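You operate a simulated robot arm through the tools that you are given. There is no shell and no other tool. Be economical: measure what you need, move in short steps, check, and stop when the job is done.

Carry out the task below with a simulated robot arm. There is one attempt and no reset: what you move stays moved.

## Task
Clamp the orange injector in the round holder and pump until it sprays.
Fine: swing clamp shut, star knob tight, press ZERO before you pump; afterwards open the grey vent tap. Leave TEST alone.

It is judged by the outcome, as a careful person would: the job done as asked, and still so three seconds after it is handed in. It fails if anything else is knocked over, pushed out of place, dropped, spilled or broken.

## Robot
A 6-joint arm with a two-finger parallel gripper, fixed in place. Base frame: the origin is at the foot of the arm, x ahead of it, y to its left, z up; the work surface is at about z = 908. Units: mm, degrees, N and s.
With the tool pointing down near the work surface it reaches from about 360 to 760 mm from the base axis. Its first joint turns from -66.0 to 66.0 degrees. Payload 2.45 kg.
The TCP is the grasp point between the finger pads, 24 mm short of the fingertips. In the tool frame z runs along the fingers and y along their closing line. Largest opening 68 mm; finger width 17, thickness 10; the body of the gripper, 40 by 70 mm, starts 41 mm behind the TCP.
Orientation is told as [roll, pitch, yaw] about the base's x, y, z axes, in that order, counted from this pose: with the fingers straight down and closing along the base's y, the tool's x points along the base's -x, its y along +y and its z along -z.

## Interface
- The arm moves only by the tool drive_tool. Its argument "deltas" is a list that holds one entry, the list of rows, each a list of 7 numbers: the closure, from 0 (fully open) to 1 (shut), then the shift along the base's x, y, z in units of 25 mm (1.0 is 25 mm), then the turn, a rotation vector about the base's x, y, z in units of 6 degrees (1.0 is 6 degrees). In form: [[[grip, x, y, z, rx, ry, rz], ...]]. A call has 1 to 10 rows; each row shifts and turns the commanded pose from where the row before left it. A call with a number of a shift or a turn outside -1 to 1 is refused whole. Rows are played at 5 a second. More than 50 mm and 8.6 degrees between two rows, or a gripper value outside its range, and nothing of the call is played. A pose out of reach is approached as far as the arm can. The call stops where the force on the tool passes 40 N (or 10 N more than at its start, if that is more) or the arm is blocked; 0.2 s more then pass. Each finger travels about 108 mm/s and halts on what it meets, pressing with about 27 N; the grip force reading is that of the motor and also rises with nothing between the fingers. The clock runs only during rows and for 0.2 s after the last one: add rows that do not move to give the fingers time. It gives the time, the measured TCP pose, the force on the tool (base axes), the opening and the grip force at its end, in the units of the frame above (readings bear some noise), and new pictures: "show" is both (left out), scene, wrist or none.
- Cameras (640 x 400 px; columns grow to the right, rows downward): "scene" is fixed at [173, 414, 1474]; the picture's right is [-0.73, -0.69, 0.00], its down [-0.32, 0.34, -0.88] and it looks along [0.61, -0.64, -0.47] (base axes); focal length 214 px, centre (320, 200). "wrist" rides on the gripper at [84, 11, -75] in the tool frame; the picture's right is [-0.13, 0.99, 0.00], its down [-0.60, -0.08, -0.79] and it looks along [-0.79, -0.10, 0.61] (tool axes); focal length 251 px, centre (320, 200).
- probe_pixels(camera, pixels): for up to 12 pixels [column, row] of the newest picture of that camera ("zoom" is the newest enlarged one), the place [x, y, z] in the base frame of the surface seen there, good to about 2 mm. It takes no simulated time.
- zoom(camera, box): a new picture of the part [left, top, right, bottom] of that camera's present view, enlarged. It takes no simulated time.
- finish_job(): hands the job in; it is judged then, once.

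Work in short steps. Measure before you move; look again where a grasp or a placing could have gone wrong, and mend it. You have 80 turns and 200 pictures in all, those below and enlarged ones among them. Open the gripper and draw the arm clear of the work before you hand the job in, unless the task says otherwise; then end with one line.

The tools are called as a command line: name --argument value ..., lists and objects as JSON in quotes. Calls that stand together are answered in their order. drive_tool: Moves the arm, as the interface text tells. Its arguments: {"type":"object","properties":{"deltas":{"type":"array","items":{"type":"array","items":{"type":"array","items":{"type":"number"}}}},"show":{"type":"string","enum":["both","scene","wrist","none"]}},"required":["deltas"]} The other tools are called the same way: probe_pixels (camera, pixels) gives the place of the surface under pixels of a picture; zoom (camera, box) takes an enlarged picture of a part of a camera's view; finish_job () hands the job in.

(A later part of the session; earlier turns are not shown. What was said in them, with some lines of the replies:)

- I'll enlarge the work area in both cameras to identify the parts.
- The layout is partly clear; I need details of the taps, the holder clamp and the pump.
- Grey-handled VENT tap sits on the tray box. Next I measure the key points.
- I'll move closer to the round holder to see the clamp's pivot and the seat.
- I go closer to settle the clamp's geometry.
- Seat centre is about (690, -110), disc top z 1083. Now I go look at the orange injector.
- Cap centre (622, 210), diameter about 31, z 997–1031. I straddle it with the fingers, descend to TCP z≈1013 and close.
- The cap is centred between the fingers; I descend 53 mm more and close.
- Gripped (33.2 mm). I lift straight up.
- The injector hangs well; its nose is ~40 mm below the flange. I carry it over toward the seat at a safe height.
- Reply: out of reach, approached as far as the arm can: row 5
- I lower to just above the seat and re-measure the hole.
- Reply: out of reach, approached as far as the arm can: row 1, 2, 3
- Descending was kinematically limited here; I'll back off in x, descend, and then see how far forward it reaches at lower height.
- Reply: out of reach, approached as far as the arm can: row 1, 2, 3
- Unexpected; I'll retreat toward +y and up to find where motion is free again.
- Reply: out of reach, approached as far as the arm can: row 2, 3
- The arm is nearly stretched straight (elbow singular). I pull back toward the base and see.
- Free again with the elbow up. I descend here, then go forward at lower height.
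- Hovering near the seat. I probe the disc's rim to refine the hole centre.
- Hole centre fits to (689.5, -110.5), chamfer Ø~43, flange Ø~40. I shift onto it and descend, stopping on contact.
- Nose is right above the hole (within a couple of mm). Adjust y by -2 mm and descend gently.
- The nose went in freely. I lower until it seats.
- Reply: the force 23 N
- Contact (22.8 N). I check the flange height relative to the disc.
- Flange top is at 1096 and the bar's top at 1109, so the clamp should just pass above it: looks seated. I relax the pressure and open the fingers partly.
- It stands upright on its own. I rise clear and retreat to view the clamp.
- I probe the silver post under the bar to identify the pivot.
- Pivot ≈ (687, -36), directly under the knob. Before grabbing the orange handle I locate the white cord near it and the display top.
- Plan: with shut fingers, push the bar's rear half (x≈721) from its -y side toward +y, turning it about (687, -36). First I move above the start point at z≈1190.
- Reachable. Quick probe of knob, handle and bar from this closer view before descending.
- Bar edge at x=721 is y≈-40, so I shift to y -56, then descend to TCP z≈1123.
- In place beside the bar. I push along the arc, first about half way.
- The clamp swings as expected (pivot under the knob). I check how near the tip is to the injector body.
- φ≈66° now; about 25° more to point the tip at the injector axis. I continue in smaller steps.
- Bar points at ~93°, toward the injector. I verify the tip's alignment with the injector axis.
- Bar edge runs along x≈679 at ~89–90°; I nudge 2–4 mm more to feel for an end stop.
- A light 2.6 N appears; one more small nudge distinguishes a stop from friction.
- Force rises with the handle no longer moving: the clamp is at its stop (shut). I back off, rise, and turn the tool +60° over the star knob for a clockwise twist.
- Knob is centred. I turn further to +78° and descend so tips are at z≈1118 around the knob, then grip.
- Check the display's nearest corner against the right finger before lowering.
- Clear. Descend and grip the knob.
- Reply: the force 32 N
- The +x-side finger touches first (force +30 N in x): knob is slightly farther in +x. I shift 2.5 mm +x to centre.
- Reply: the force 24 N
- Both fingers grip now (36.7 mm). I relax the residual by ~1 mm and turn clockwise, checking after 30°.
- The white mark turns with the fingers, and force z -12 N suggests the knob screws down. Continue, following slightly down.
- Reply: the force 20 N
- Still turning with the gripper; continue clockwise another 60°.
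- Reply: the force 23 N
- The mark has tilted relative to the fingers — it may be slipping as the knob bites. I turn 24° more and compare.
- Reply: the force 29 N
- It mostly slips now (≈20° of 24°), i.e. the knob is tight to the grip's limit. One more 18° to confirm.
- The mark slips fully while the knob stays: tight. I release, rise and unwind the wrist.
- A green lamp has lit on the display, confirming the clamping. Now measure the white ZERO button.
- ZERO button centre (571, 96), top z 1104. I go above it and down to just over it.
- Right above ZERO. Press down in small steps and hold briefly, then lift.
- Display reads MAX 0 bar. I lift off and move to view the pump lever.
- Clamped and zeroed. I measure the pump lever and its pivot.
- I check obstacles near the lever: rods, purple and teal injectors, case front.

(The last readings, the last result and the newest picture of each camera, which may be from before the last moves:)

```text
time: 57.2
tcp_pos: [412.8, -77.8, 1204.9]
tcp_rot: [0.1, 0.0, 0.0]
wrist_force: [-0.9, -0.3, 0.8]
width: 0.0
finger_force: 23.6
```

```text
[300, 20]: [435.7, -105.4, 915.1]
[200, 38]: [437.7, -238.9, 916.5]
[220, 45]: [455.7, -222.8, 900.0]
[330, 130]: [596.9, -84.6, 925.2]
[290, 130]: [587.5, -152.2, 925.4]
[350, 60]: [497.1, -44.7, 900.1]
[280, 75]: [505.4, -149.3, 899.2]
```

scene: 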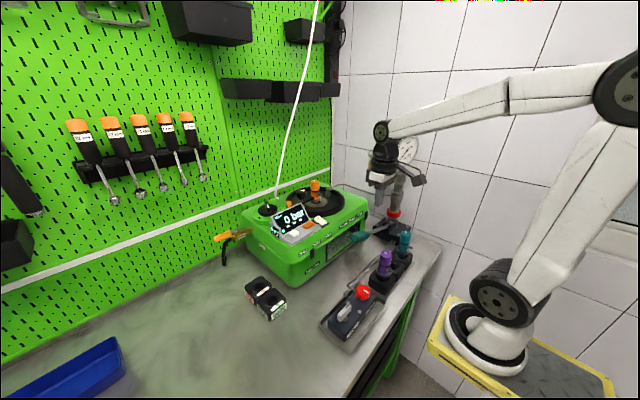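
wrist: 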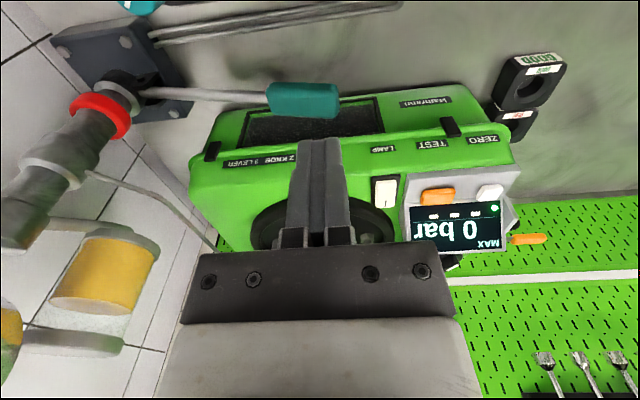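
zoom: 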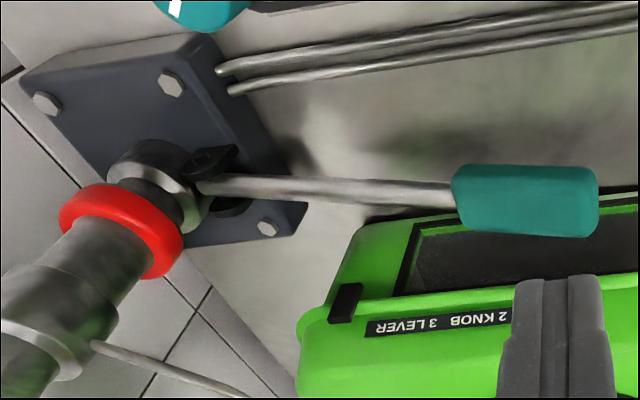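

All clear: rods x≤438, purple x≤378, case x≥545. I turn the tool -90° above the lever handle with fingers open.

drive_tool --deltas '[[[0, 0.5, -0.17, 0, 0, 0, -1], [0, 0.5, -0.17, 0, 0, 0, -1], [0, 0.5, -0.17, 0, 0, 0, -1], [0, 0.5, -0.17, 0, 0, 0, -1], [0, 0.33, 0, 0, 0, 0, -1], [0, 0, 0, 0, 0, 0, -1], [0, 0, 0, 0, 0, 0, -1], [0, 0, 0, 0, 0, 0, -1], [0, 0, 0, 0, 0, 0, -1], [0, 0, 0, 0, 0, 0, -1]]]' --show "none"

drive_tool --deltas '[[[0, 0, 0, -0.8, 0, 0, -1], [0, 0, 0, -0.8, 0, 0, -1], [0, 0, 0, -0.8, 0, 0, -1], [0, 0, 0, -0.8, 0, 0, -1], [0, 0, 0, -0.8, 0, 0, -1], [0, 0, 0, 0, 0, 0, 0]]]' --show "both"

```text
time: 59.4
tcp_pos: [468.6, -94.2, 1207.5]
tcp_rot: [-0.1, 0.0, -60.2]
wrist_force: [-0.7, 0.3, -0.7]
width: 68.1
finger_force: 0.0
```

```text
time: 60.8
tcp_pos: [469.8, -94.4, 1106.8]
tcp_rot: [0.0, 0.1, -90.1]
wrist_force: [-0.1, 0.4, -0.4]
width: 68.0
finger_force: 0.0
```

scene: 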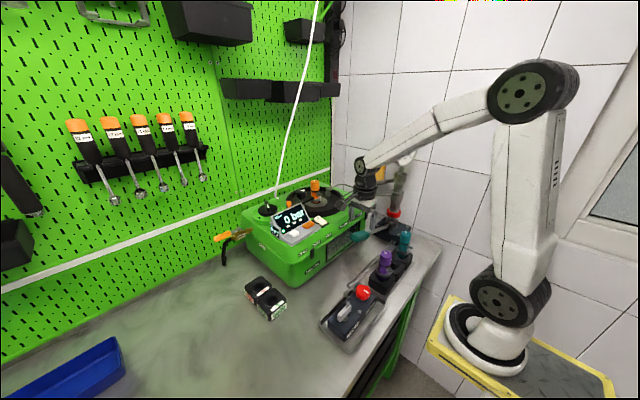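
wrist: 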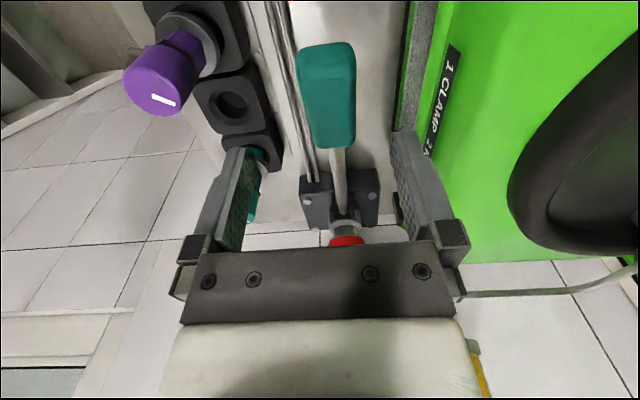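

Handle is centred between the fingers. Descend to z≈1038 and grip.

drive_tool --deltas '[[[0, 0.04, 0, -0.9, 0, 0, 0], [0, 0, 0, -0.9, 0, 0, 0], [0, 0, 0, -0.95, 0, 0, 0], [0.4, 0, 0, 0, 0, 0, 0], [0.8, 0, 0, 0, 0, 0, 0], [0.8, 0, 0, 0, 0, 0, 0]]]' --show "both"

```text
time: 62.2
tcp_pos: [473.1, -93.3, 1035.6]
tcp_rot: [0.4, -0.1, -90.0]
wrist_force: [30.5, 2.4, -17.1]
width: 38.3
finger_force: 15.4
```

scene: 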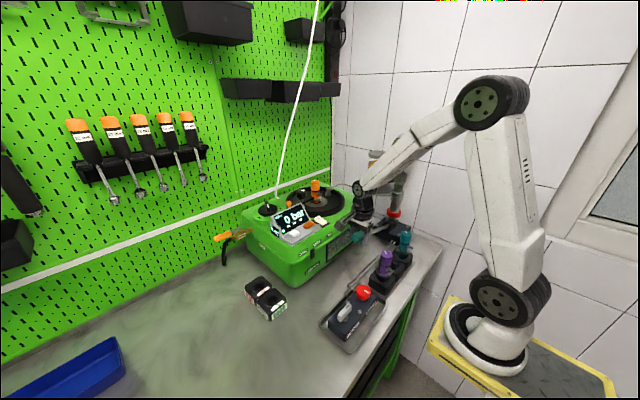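
wrist: 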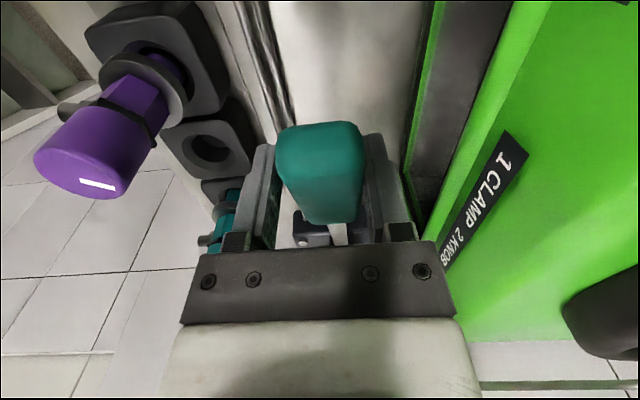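

Only the +x finger touches; shift 3 mm in +x to centre.

drive_tool --deltas '[[[0.8, 0.06, 0, 0, 0, 0, 0], [0.8, 0.06, 0, 0, 0, 0, 0], [0.8, 0, 0, 0, 0, 0, 0]]]' --show "none"

```text
time: 63.0
tcp_pos: [474.9, -94.8, 1035.5]
tcp_rot: [0.1, -0.1, -90.0]
wrist_force: [24.4, -1.9, -19.6]
width: 34.4
finger_force: 13.0
```

drive_tool --deltas '[[[0.8, 0.06, 0, 0, 0, 0, 0], [0.8, 0.06, 0, 0, 0, 0, 0], [0.8, 0, 0, 0, 0, 0, 0]]]' --show "wrist"

```text
time: 63.8
tcp_pos: [474.6, -94.5, 1036.6]
tcp_rot: [-0.3, 0.0, -89.9]
wrist_force: [-4.5, -2.8, -14.1]
width: 33.7
finger_force: 44.8
```

wrist: 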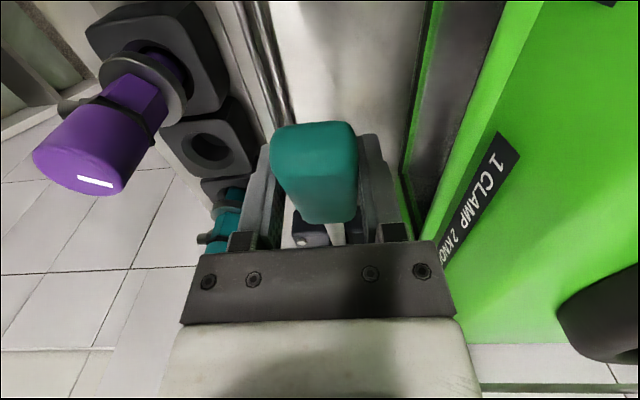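

Gripped both sides. First downstroke along the lever's arc (~62 mm), watching force.

drive_tool --deltas '[[[0.8, 0, 0.13, -0.5, 0, 0, 0], [0.8, 0, 0.1, -0.5, 0, 0, 0], [0.8, 0, 0.08, -0.5, 0, 0, 0], [0.8, 0, 0.05, -0.5, 0, 0, 0], [0.8, 0, 0.02, -0.5, 0, 0, 0], [0.8, 0, 0, 0, 0, 0, 0]]]' --show "both"

zoom --camera "scene" --box '[255, 130, 435, 260]'

```text
time: 65.2
tcp_pos: [474.9, -83.2, 975.9]
tcp_rot: [-0.3, 0.2, -90.0]
wrist_force: [-19.0, 18.3, 4.8]
width: 33.6
finger_force: 45.6
```

scene: 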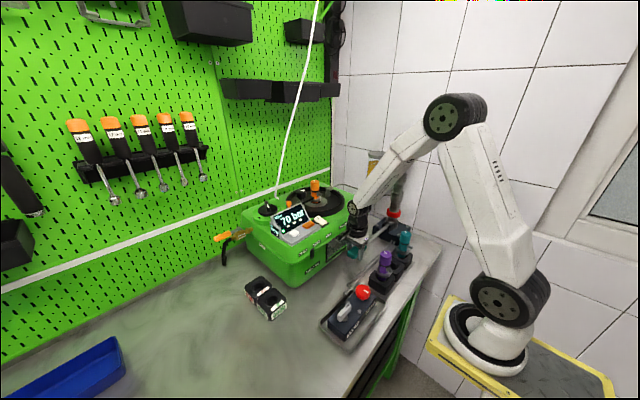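
wrist: 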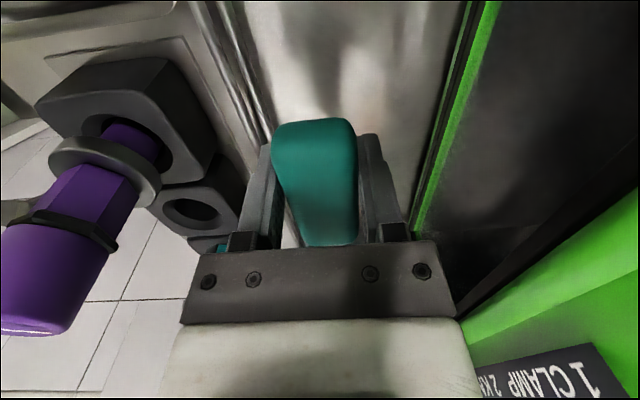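

```text
3.08 times, centred on (345, 195) of scene
```

zoom: 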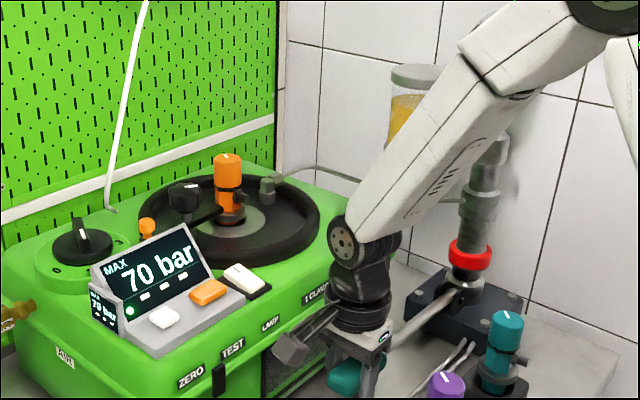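

70 bar after the first stroke. I do an upstroke and a second downstroke.

drive_tool --deltas '[[[0.8, -0.03, 0.02, 0.5, 0, 0, 0], [0.8, 0, -0.05, 0.5, 0, 0, 0], [0.8, 0, -0.08, 0.5, 0, 0, 0], [0.8, 0, -0.1, 0.5, 0, 0, 0], [0.8, 0, -0.13, 0.5, 0, 0, 0], [0.8, 0, 0.13, -0.5, 0, 0, 0], [0.8, 0, 0.1, -0.5, 0, 0, 0], [0.8, 0, 0.08, -0.5, 0, 0, 0], [0.8, 0, 0.05, -0.5, 0, 0, 0], [0.8, 0, 0.02, -0.5, 0, 0, 0]]]' --show "none"

zoom --camera "scene" --box '[255, 130, 435, 260]'

```text
time: 67.4
tcp_pos: [475.5, -82.6, 976.9]
tcp_rot: [-0.2, 0.0, -90.0]
wrist_force: [-22.0, 2.5, 9.2]
width: 33.4
finger_force: 45.1
```

```text
3.08 times, centred on (345, 195) of scene
```

zoom: 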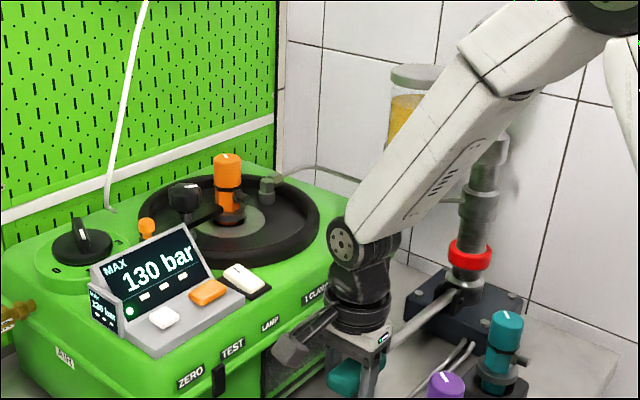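

130 bar. Repeat the stroke, drifting -x a touch to relax the side load.

drive_tool --deltas '[[[0.8, -0.04, -0.02, 0.5, 0, 0, 0], [0.8, 0, -0.05, 0.5, 0, 0, 0], [0.8, 0, -0.08, 0.5, 0, 0, 0], [0.8, 0, -0.1, 0.5, 0, 0, 0], [0.8, 0, -0.13, 0.5, 0, 0, 0], [0.8, 0, 0.13, -0.5, 0, 0, 0], [0.8, 0, 0.1, -0.5, 0, 0, 0], [0.8, 0, 0.08, -0.5, 0, 0, 0], [0.8, 0, 0.05, -0.5, 0, 0, 0], [0.8, 0, 0.02, -0.5, 0, 0, 0]]]' --show "none"

zoom --camera "scene" --box '[255, 130, 435, 260]'

```text
time: 69.6
tcp_pos: [475.6, -82.9, 975.8]
tcp_rot: [0.1, 0.0, -90.0]
wrist_force: [-4.2, 3.9, 8.4]
width: 34.0
finger_force: 44.8
```

```text
3.08 times, centred on (345, 195) of scene
```

zoom: 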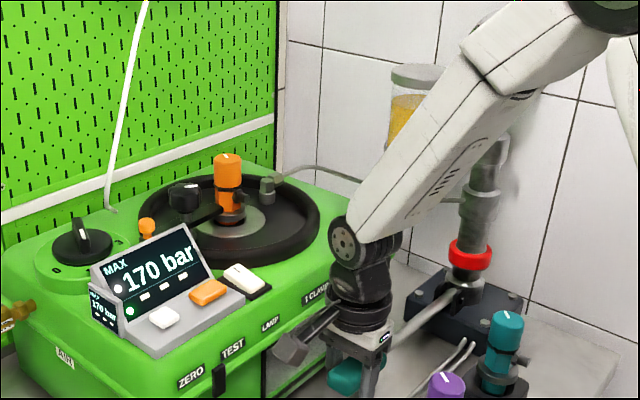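

170 bar, and the white lamp lit. I look closer at the display, gauge and spray window.

zoom --camera "scene" --box '[270, 175, 350, 240]'

zoom --camera "scene" --box '[300, 205, 370, 290]'

```text
6.15 times, centred on (310, 208) of scene
```

zoom: 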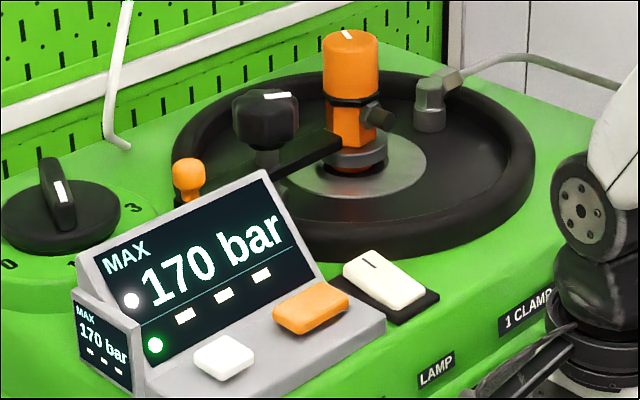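

```text
4.71 times, centred on (335, 248) of scene
```

zoom: 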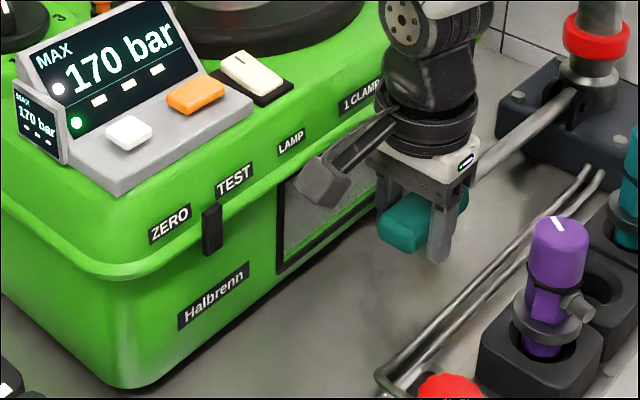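

Possibly just sprayed. I do one more stroke: if MAX stays at 170, that is the opening pressure.

drive_tool --deltas '[[[0.8, 0, -0.02, 0.5, 0, 0, 0], [0.8, 0, -0.05, 0.5, 0, 0, 0], [0.8, 0, -0.08, 0.5, 0, 0, 0], [0.8, 0, -0.1, 0.5, 0, 0, 0], [0.8, 0, -0.13, 0.5, 0, 0, 0], [0.8, 0, 0.13, -0.5, 0, 0, 0], [0.8, 0, 0.1, -0.5, 0, 0, 0], [0.8, 0, 0.08, -0.5, 0, 0, 0], [0.8, 0, 0.05, -0.5, 0, 0, 0], [0.8, 0, 0.02, -0.5, 0, 0, 0]]]' --show "none"

zoom --camera "scene" --box '[260, 180, 380, 270]'

```text
time: 71.8
tcp_pos: [475.8, -83.0, 975.5]
tcp_rot: [0.0, 0.1, -90.1]
wrist_force: [-1.8, 5.8, 8.3]
width: 33.7
finger_force: 45.5
```

```text
4.44 times, centred on (320, 225) of scene
```

zoom: 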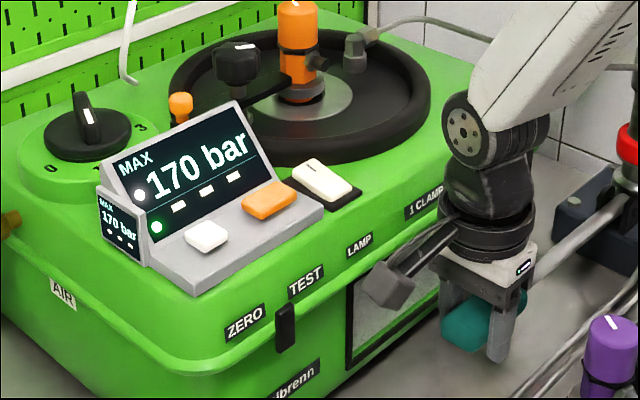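

MAX holds at 170 bar: opening pressure reached, it sprayed. I return the lever up, release and rise.

drive_tool --deltas '[[[0.8, 0, -0.02, 0.5, 0, 0, 0], [0.8, 0, -0.05, 0.5, 0, 0, 0], [0.8, 0, -0.08, 0.5, 0, 0, 0], [0.8, 0, -0.1, 0.5, 0, 0, 0], [0.8, 0, -0.13, 0.5, 0, 0, 0], [0.3, 0, 0, 0, 0, 0, 0], [0, 0, 0, 0, 0, 0, 0], [0, 0, 0, 0.8, 0, 0, 0], [0, 0, 0, 1, 0, 0, 0], [0, 0, 0, 1, 0, 0, 0]]]' --show "none"

drive_tool --deltas '[[[0, 0, 0, 1, 0, 0, 1], [0, 0, 0, 1, 0, 0, 1], [0, -0.4, 0.8, 0.5, 0, 0, 1], [0, -0.5, 1, 0, 0, 0, 1], [0, -0.5, 1, 0, 0, 0, 1], [0, -0.5, 1, 0, 0, 0, 1], [0, -0.4, 1, 0, 0, 0, 1], [0, 0, 1, 0, 0, 0, 1], [0, 0, 1, 0, 0, 0, 1], [0, 0, 0.8, 0, 0, 0, 1]]]' --show "both"

zoom --camera "scene" --box '[310, 270, 400, 360]'

```text
time: 74.0
tcp_pos: [475.3, -93.6, 1107.6]
tcp_rot: [0.0, 0.0, -90.0]
wrist_force: [0.4, 0.8, 0.3]
width: 68.0
finger_force: 0.0
```

```text
time: 76.2
tcp_pos: [419.3, 99.0, 1169.8]
tcp_rot: [0.1, 0.0, -30.1]
wrist_force: [-0.1, -0.5, -0.2]
width: 68.2
finger_force: 0.0
```

scene: 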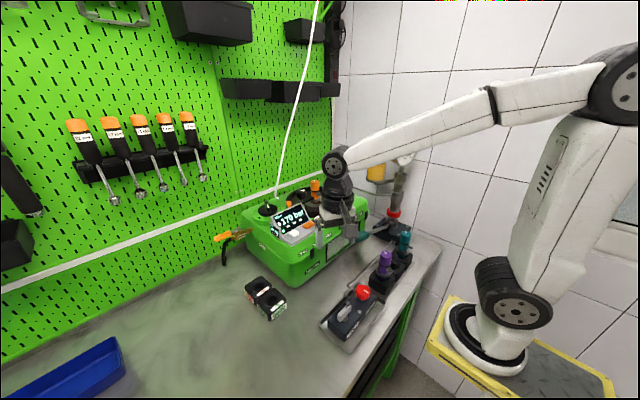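
wrist: 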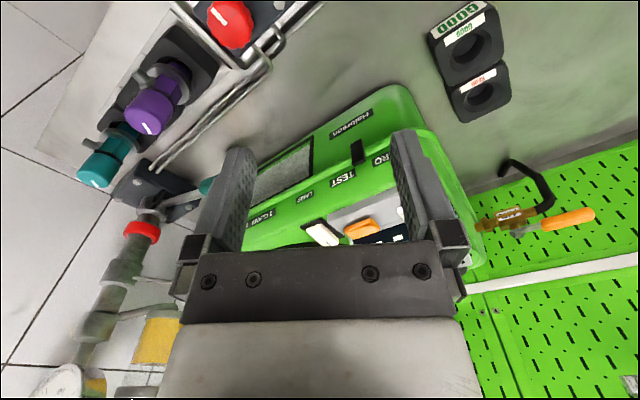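

```text
4.44 times, centred on (355, 315) of scene
```

zoom: 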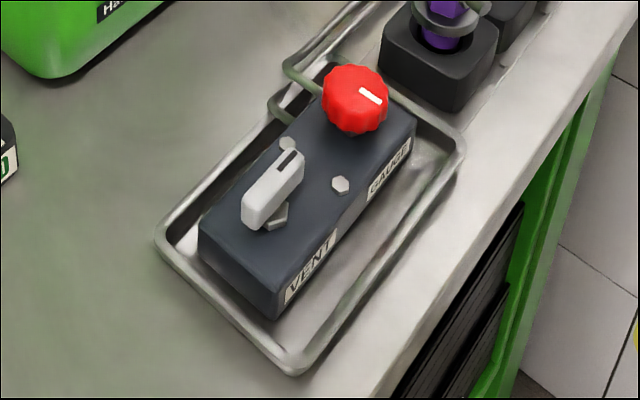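

Grey VENT handle lies along the box. I measure it precisely.

probe_pixels --camera "zoom" --pixels '[[250, 202], [292, 160], [271, 180], [250, 218], [300, 180], [275, 218], [290, 143], [340, 184], [270, 240], [320, 150], [220, 225], [282, 212]]'

zoom --camera "scene" --box '[335, 295, 365, 330]'

```text
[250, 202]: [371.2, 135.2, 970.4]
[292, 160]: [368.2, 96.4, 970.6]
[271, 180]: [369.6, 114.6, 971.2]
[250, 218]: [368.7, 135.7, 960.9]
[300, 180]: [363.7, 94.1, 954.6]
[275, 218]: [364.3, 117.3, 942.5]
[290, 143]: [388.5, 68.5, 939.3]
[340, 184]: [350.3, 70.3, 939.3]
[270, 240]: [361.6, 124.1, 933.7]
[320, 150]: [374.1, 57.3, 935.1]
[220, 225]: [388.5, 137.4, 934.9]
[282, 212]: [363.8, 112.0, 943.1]
```

```text
11.43 times, centred on (350, 312) of scene
```

zoom: 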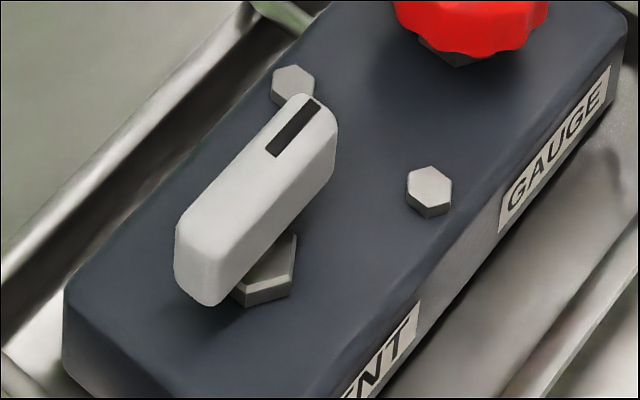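

Handle: centre (369.5, 115), z 950–971, along y. I position above it with the tool at yaw -90° (closing along x).

drive_tool --deltas '[[[0, -0.25, 0.08, 0, 0, 0, -1], [0, -0.25, 0.08, 0, 0, 0, -1], [0, -0.25, 0.08, 0, 0, 0, -1], [0, -0.25, 0.08, 0, 0, 0, -1], [0, -0.25, 0.08, 0, 0, 0, -1], [0, -0.25, 0.08, -1, 0, 0, -1], [0, -0.25, 0.08, -1, 0, 0, -1], [0, -0.24, 0.08, -1, 0, 0, -1], [0, 0, 0, -1, 0, 0, -1], [0, 0, 0, -1, 0, 0, -1]]]' --show "both"

```text
time: 78.4
tcp_pos: [369.5, 112.0, 1045.5]
tcp_rot: [0.0, -0.1, -90.2]
wrist_force: [-0.5, 0.9, 0.4]
width: 68.1
finger_force: 0.1
```

scene: 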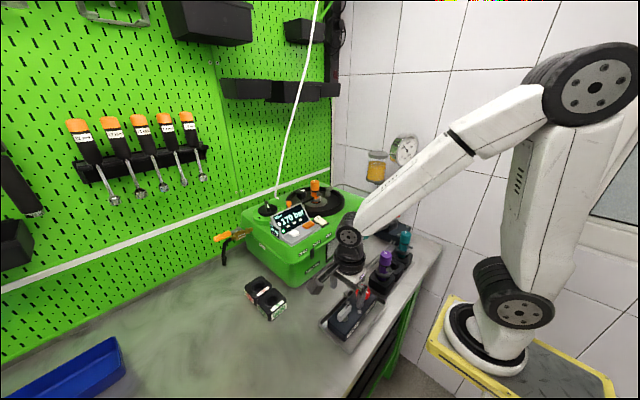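
wrist: 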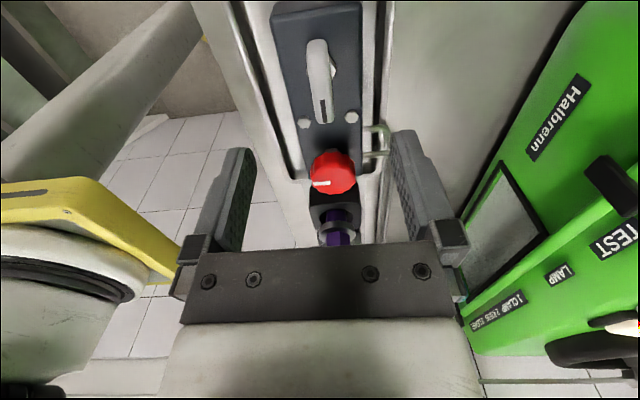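

Centred. Descend to z≈972 and grip the handle gently.

drive_tool --deltas '[[[0.3, 0, 0.12, -1, 0, 0, 0], [0.4, 0, 0, -1, 0, 0, 0], [0.4, 0, 0, -0.9, 0, 0, 0], [0.4, 0, 0, 0, 0, 0, 0], [0.7, 0, 0, 0, 0, 0, 0], [1, 0, 0, 0, 0, 0, 0], [1, 0, 0, 0, 0, 0, 0]]]' --show "wrist"

```text
time: 80.0
tcp_pos: [369.9, 116.3, 972.6]
tcp_rot: [0.1, 0.0, -89.9]
wrist_force: [9.5, -1.2, -11.9]
width: 13.2
finger_force: 32.9
```

wrist: 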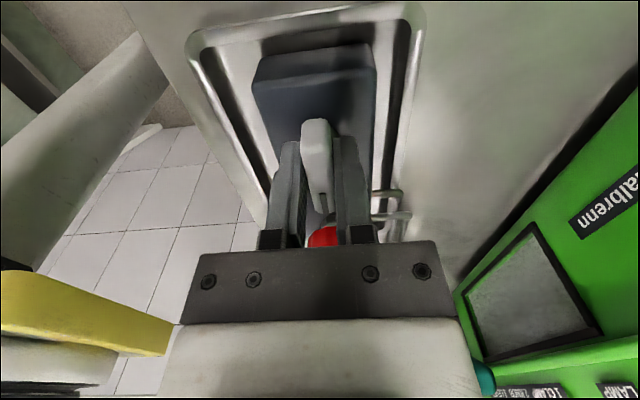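

Gripped. I turn counter-clockwise 18° and check whether the handle follows.

drive_tool --deltas '[[[1, 0, 0, 0, 0, 0, 1], [1, 0, 0, 0, 0, 0, 1], [1, 0, 0, 0, 0, 0, 1], [1, 0, 0, 0, 0, 0, 0]]]' --show "wrist"

zoom --camera "scene" --box '[310, 270, 400, 360]'

```text
time: 81.0
tcp_pos: [368.6, 116.1, 972.6]
tcp_rot: [0.0, 0.0, -71.9]
wrist_force: [5.6, 9.8, -13.2]
width: 12.7
finger_force: 33.5
```

wrist: 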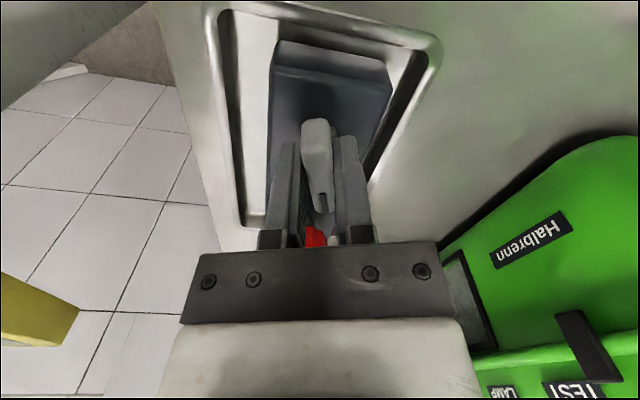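

```text
4.44 times, centred on (355, 315) of scene
```

zoom: 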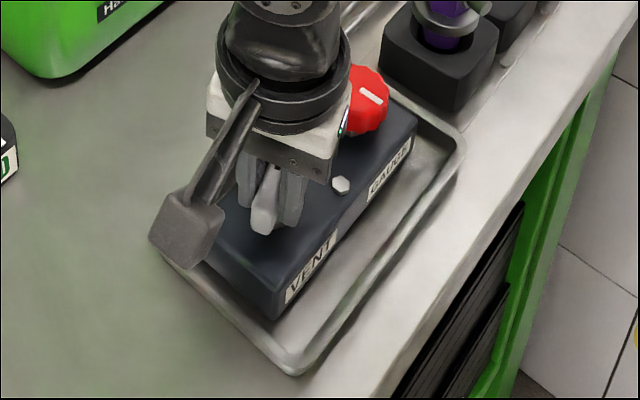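

The handle follows and the box stays put. Continue counter-clockwise.

drive_tool --deltas '[[[1, 0, 0, 0, 0, 0, 1], [1, 0, 0, 0, 0, 0, 1], [1, 0, 0, 0, 0, 0, 1], [1, 0, 0, 0, 0, 0, 1], [1, 0, 0, 0, 0, 0, 1], [1, 0, 0, 0, 0, 0, 0]]]' --show "wrist"

zoom --camera "scene" --box '[310, 270, 400, 360]'

```text
time: 82.4
tcp_pos: [367.2, 114.7, 972.0]
tcp_rot: [-0.3, 0.1, -42.0]
wrist_force: [-25.5, 0.7, 9.6]
width: 12.9
finger_force: 32.9
```

wrist: 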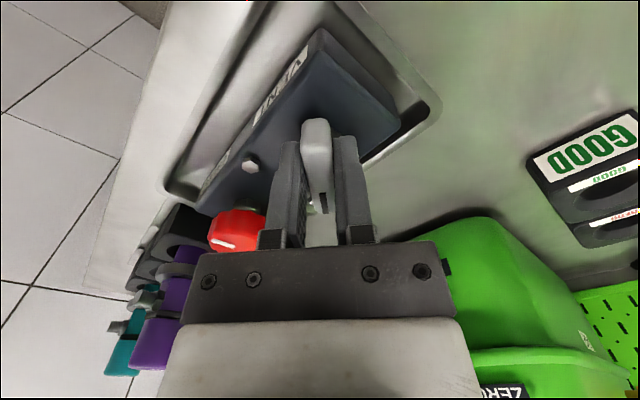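

```text
4.44 times, centred on (355, 315) of scene
```

zoom: 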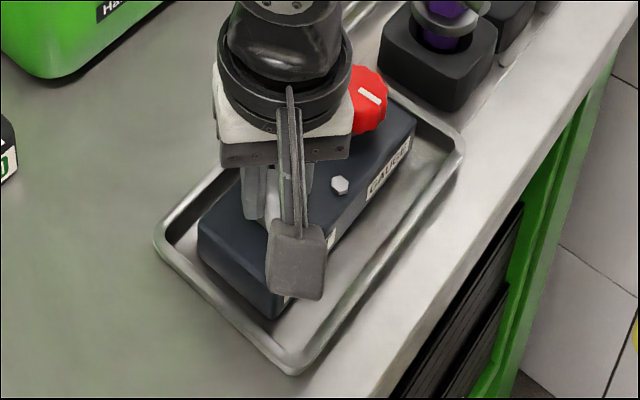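

Handle is following (48°). I relieve the -x side load and continue to ~90°.

drive_tool --deltas '[[[1, -0.05, 0, 0, 0, 0, 0.5], [1, 0, 0, 0, 0, 0, 1], [1, 0, 0, 0, 0, 0, 1], [1, 0, 0, 0, 0, 0, 1], [1, 0, 0, 0, 0, 0, 1], [1, 0, 0, 0, 0, 0, 0]]]' --show "wrist"

zoom --camera "scene" --box '[310, 270, 400, 360]'

```text
time: 83.5
tcp_pos: [365.9, 113.4, 972.4]
tcp_rot: [-0.3, 0.2, -18.5]
wrist_force: [-1.3, -12.2, 8.3]
width: 12.8
finger_force: 33.2
stopped in row 5: the force on the tool passed its limit (the readings are from after the stop); the commanded pose is now the measured one
```

wrist: 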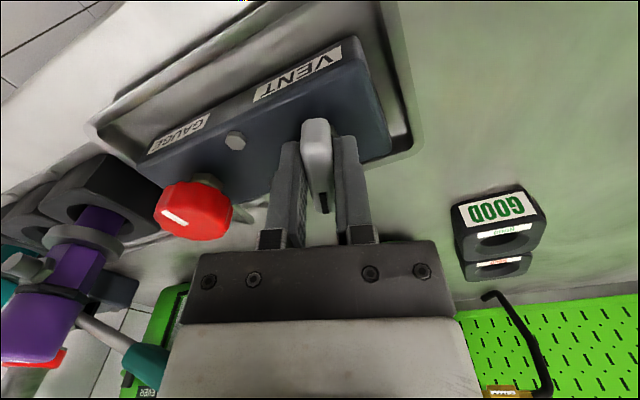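

```text
4.44 times, centred on (355, 315) of scene
```

zoom: 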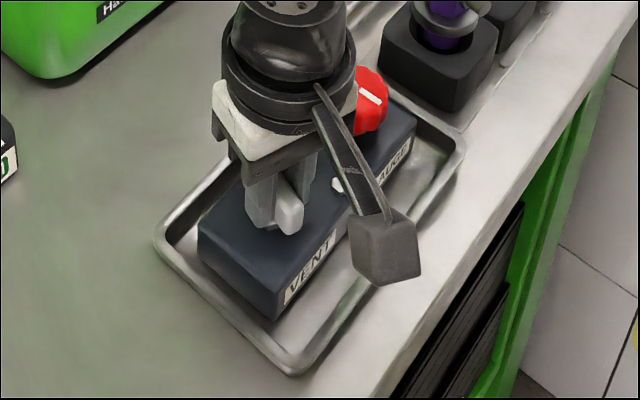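

Force limit hit, probably from pivot offset. I open the fingers slightly, then regrip to recentre.

drive_tool --deltas '[[[0.6, 0, 0, 0, 0, 0, 0], [0.6, 0, 0, 0, 0, 0, 0], [1, 0, 0, 0, 0, 0, 0], [1, 0, 0, 0, 0, 0, 0]]]' --show "none"

drive_tool --deltas '[[[1, 0, 0, 0, 0, 0, 1], [1, 0, 0, 0, 0, 0, 1], [1, 0, 0, 0, 0, 0, 0]]]' --show "wrist"

```text
time: 84.5
tcp_pos: [365.8, 112.9, 972.8]
tcp_rot: [-0.3, 0.2, -18.6]
wrist_force: [-1.1, -13.7, 1.4]
width: 12.9
finger_force: 33.0
```

```text
time: 85.3
tcp_pos: [366.0, 113.7, 972.5]
tcp_rot: [-0.5, 0.2, -6.7]
wrist_force: [0.2, -33.6, -0.8]
width: 12.9
finger_force: 33.3
```

wrist: 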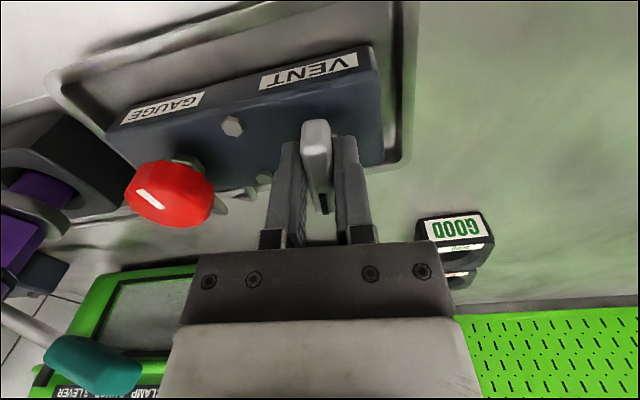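

83° and still following. Relieve -y load and do the last degrees.

drive_tool --deltas '[[[1, 0, -0.05, 0, 0, 0, 0], [1, 0, -0.03, 0, 0, 0, 1], [1, 0, 0, 0, 0, 0, 0.5], [1, 0, 0, 0, 0, 0, 0]]]' --show "wrist"

zoom --camera "scene" --box '[375, 125, 435, 185]'

```text
time: 86.3
tcp_pos: [365.1, 111.7, 973.9]
tcp_rot: [-0.3, 0.2, 2.4]
wrist_force: [-6.0, -13.5, -8.0]
width: 13.4
finger_force: 33.4
```

wrist: 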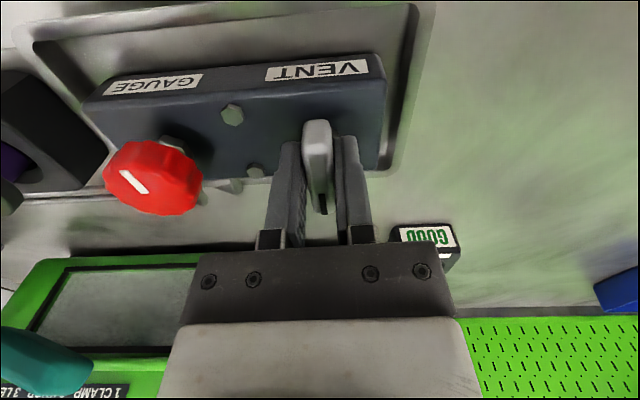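

```text
6.67 times, centred on (405, 155) of scene
```

zoom: 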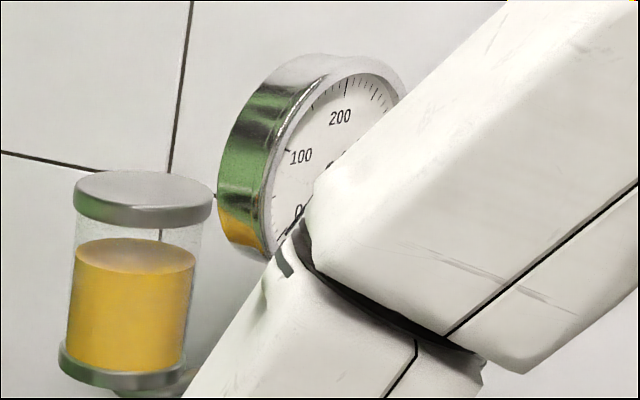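

About 90° reached. I release, rise clear and inspect everything.

drive_tool --deltas '[[[0.7, 0, 0, 0, 0, 0, 0], [0.4, 0, 0, 0, 0, 0, 0], [0.3, 0, 0, 0.8, 0, 0, 0], [0.3, 0, 0, 1, 0, 0, 0], [0.3, 0, 0, 1, 0, 0, 0], [0.3, 0, 0, 1, 0, 0, 0], [0.3, 0, 0, 1, 0, 0, 0], [0.3, 0, 0.8, 1, 0, 0, 0], [0.3, 0, 1, 1, 0, 0, 0], [0.3, 0, 1, 1, 0, 0, 0]]]' --show "both"

zoom --camera "scene" --box '[310, 270, 400, 360]'

zoom --camera "scene" --box '[350, 130, 440, 250]'

zoom --camera "scene" --box '[260, 170, 350, 240]'

```text
time: 88.5
tcp_pos: [365.5, 183.9, 1165.6]
tcp_rot: [-0.3, 0.1, 2.4]
wrist_force: [0.6, 0.1, -0.2]
width: 47.8
finger_force: 0.1
```

scene: 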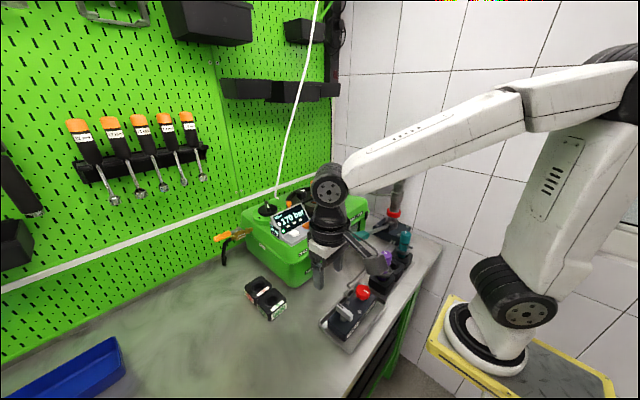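
wrist: 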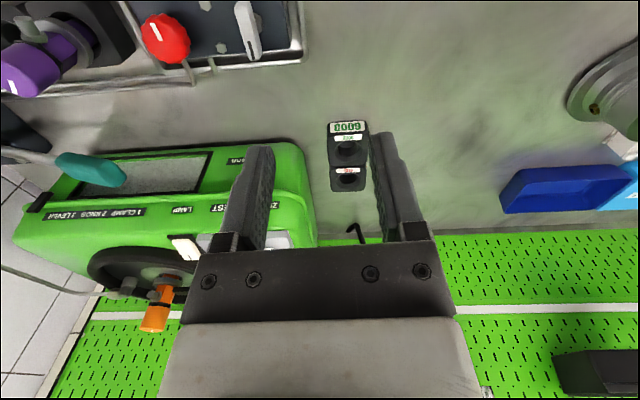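

```text
4.44 times, centred on (355, 315) of scene
```

zoom: 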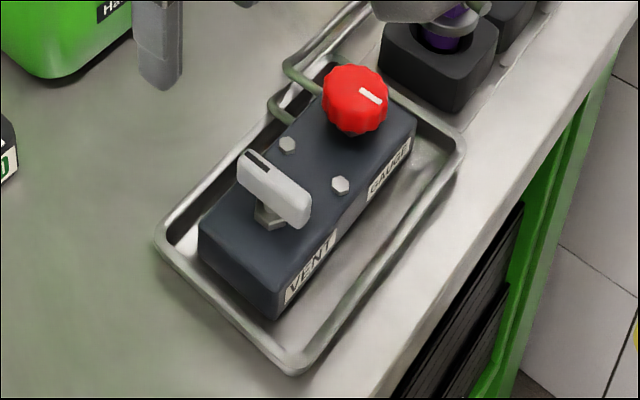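

```text
3.33 times, centred on (395, 190) of scene
```

zoom: 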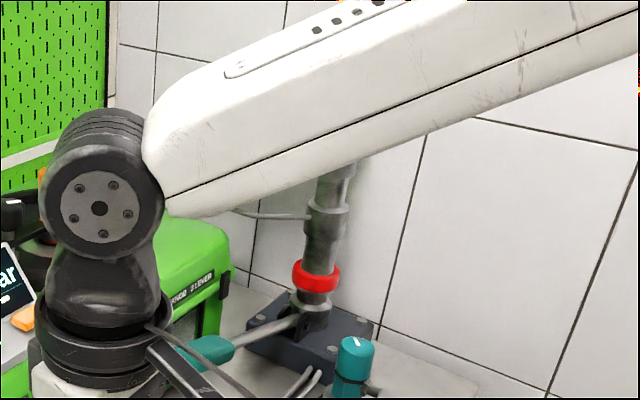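

```text
5.71 times, centred on (305, 205) of scene
```

zoom: 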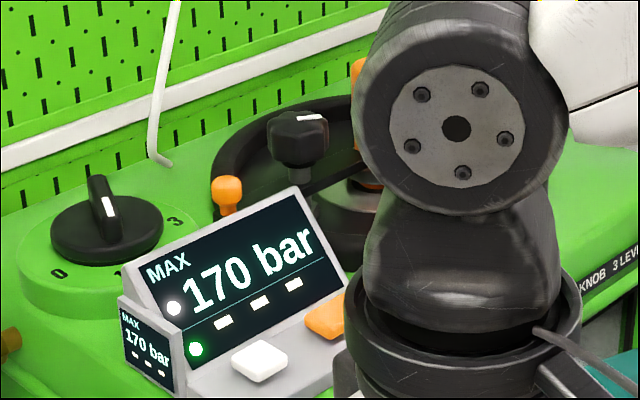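

Vent handle is crosswise, box and tray unmoved. I draw the arm up and away to check the gauge.

drive_tool --deltas '[[[0.3, 0.2, -0.3, 1, 0, 0, 0], [0.3, 0.2, -0.3, 1, 0, 0, 0], [0.3, 0.2, -0.3, 1, 0, 0, 0], [0.3, 0.2, -0.3, 1, 0, 0, 0], [0.3, 0.2, -0.3, 1, 0, 0, 0], [0.3, 0.2, -0.3, 1, 0, 0, 0], [0.3, 0.2, -0.3, 1, 0, 0, 0], [0, 0.2, -0.3, 1, 0, 0, 0], [0, 0.2, -0.3, 1, 0, 0, 0], [0, 0, 0, 0, 0, 0, 0]]]' --show "both"

zoom --camera "scene" --box '[350, 120, 440, 250]'

zoom --camera "scene" --box '[270, 170, 350, 235]'

```text
time: 90.7
tcp_pos: [410.3, 115.9, 1393.9]
tcp_rot: [-0.3, 0.2, 2.5]
wrist_force: [0.3, -0.5, -0.8]
width: 68.2
finger_force: 0.1
```

scene: 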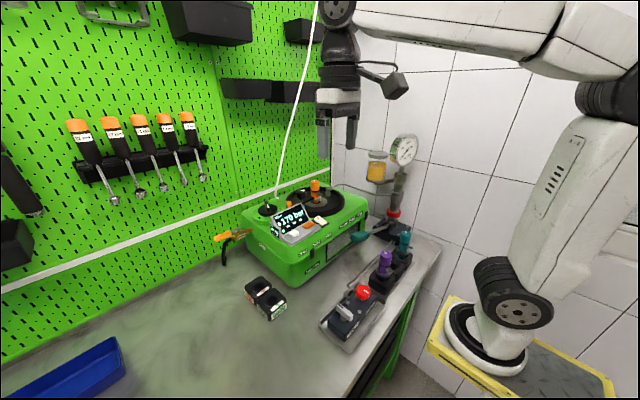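
wrist: 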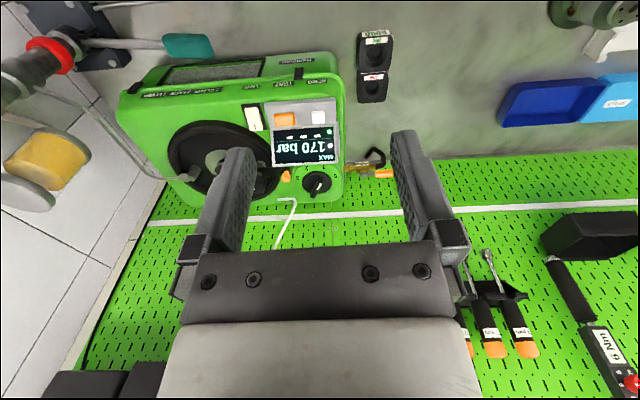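

```text
3.08 times, centred on (395, 185) of scene
```

zoom: 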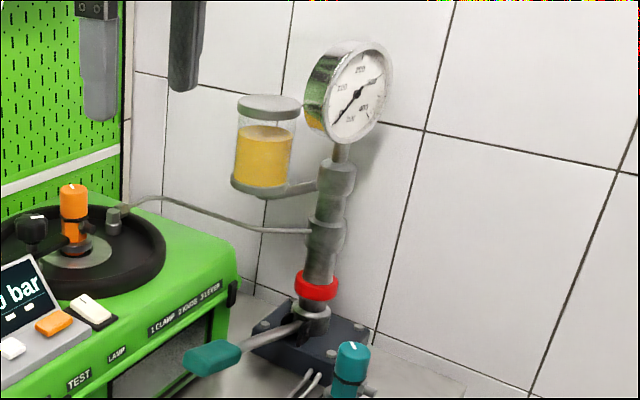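

```text
6.15 times, centred on (310, 202) of scene
5 turns are left
```

zoom: 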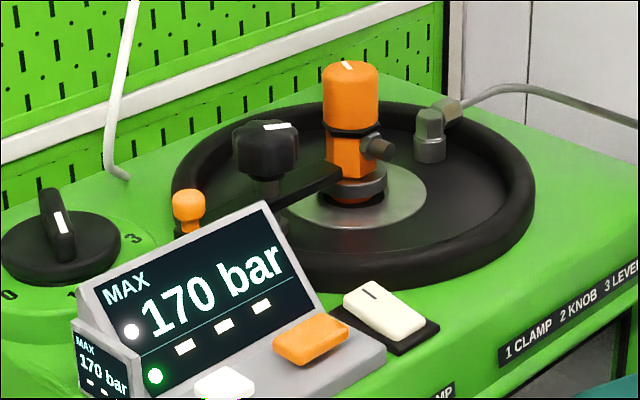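

The gauge is back at zero. The injector is clamped, the display holds MAX 170 bar, the vent is open and the arm is clear, so I hand in.

finish_job

```text
The job is handed in.
```

The orange injector is clamped (clamp shut, star knob tight). I pressed ZERO and pumped to 170 bar. One more stroke left that peak unchanged, so I take it to have sprayed, though I didn't see the spray itself. The grey vent tap is open with the gauge back at zero, TEST was not touched, and the job is handed in.
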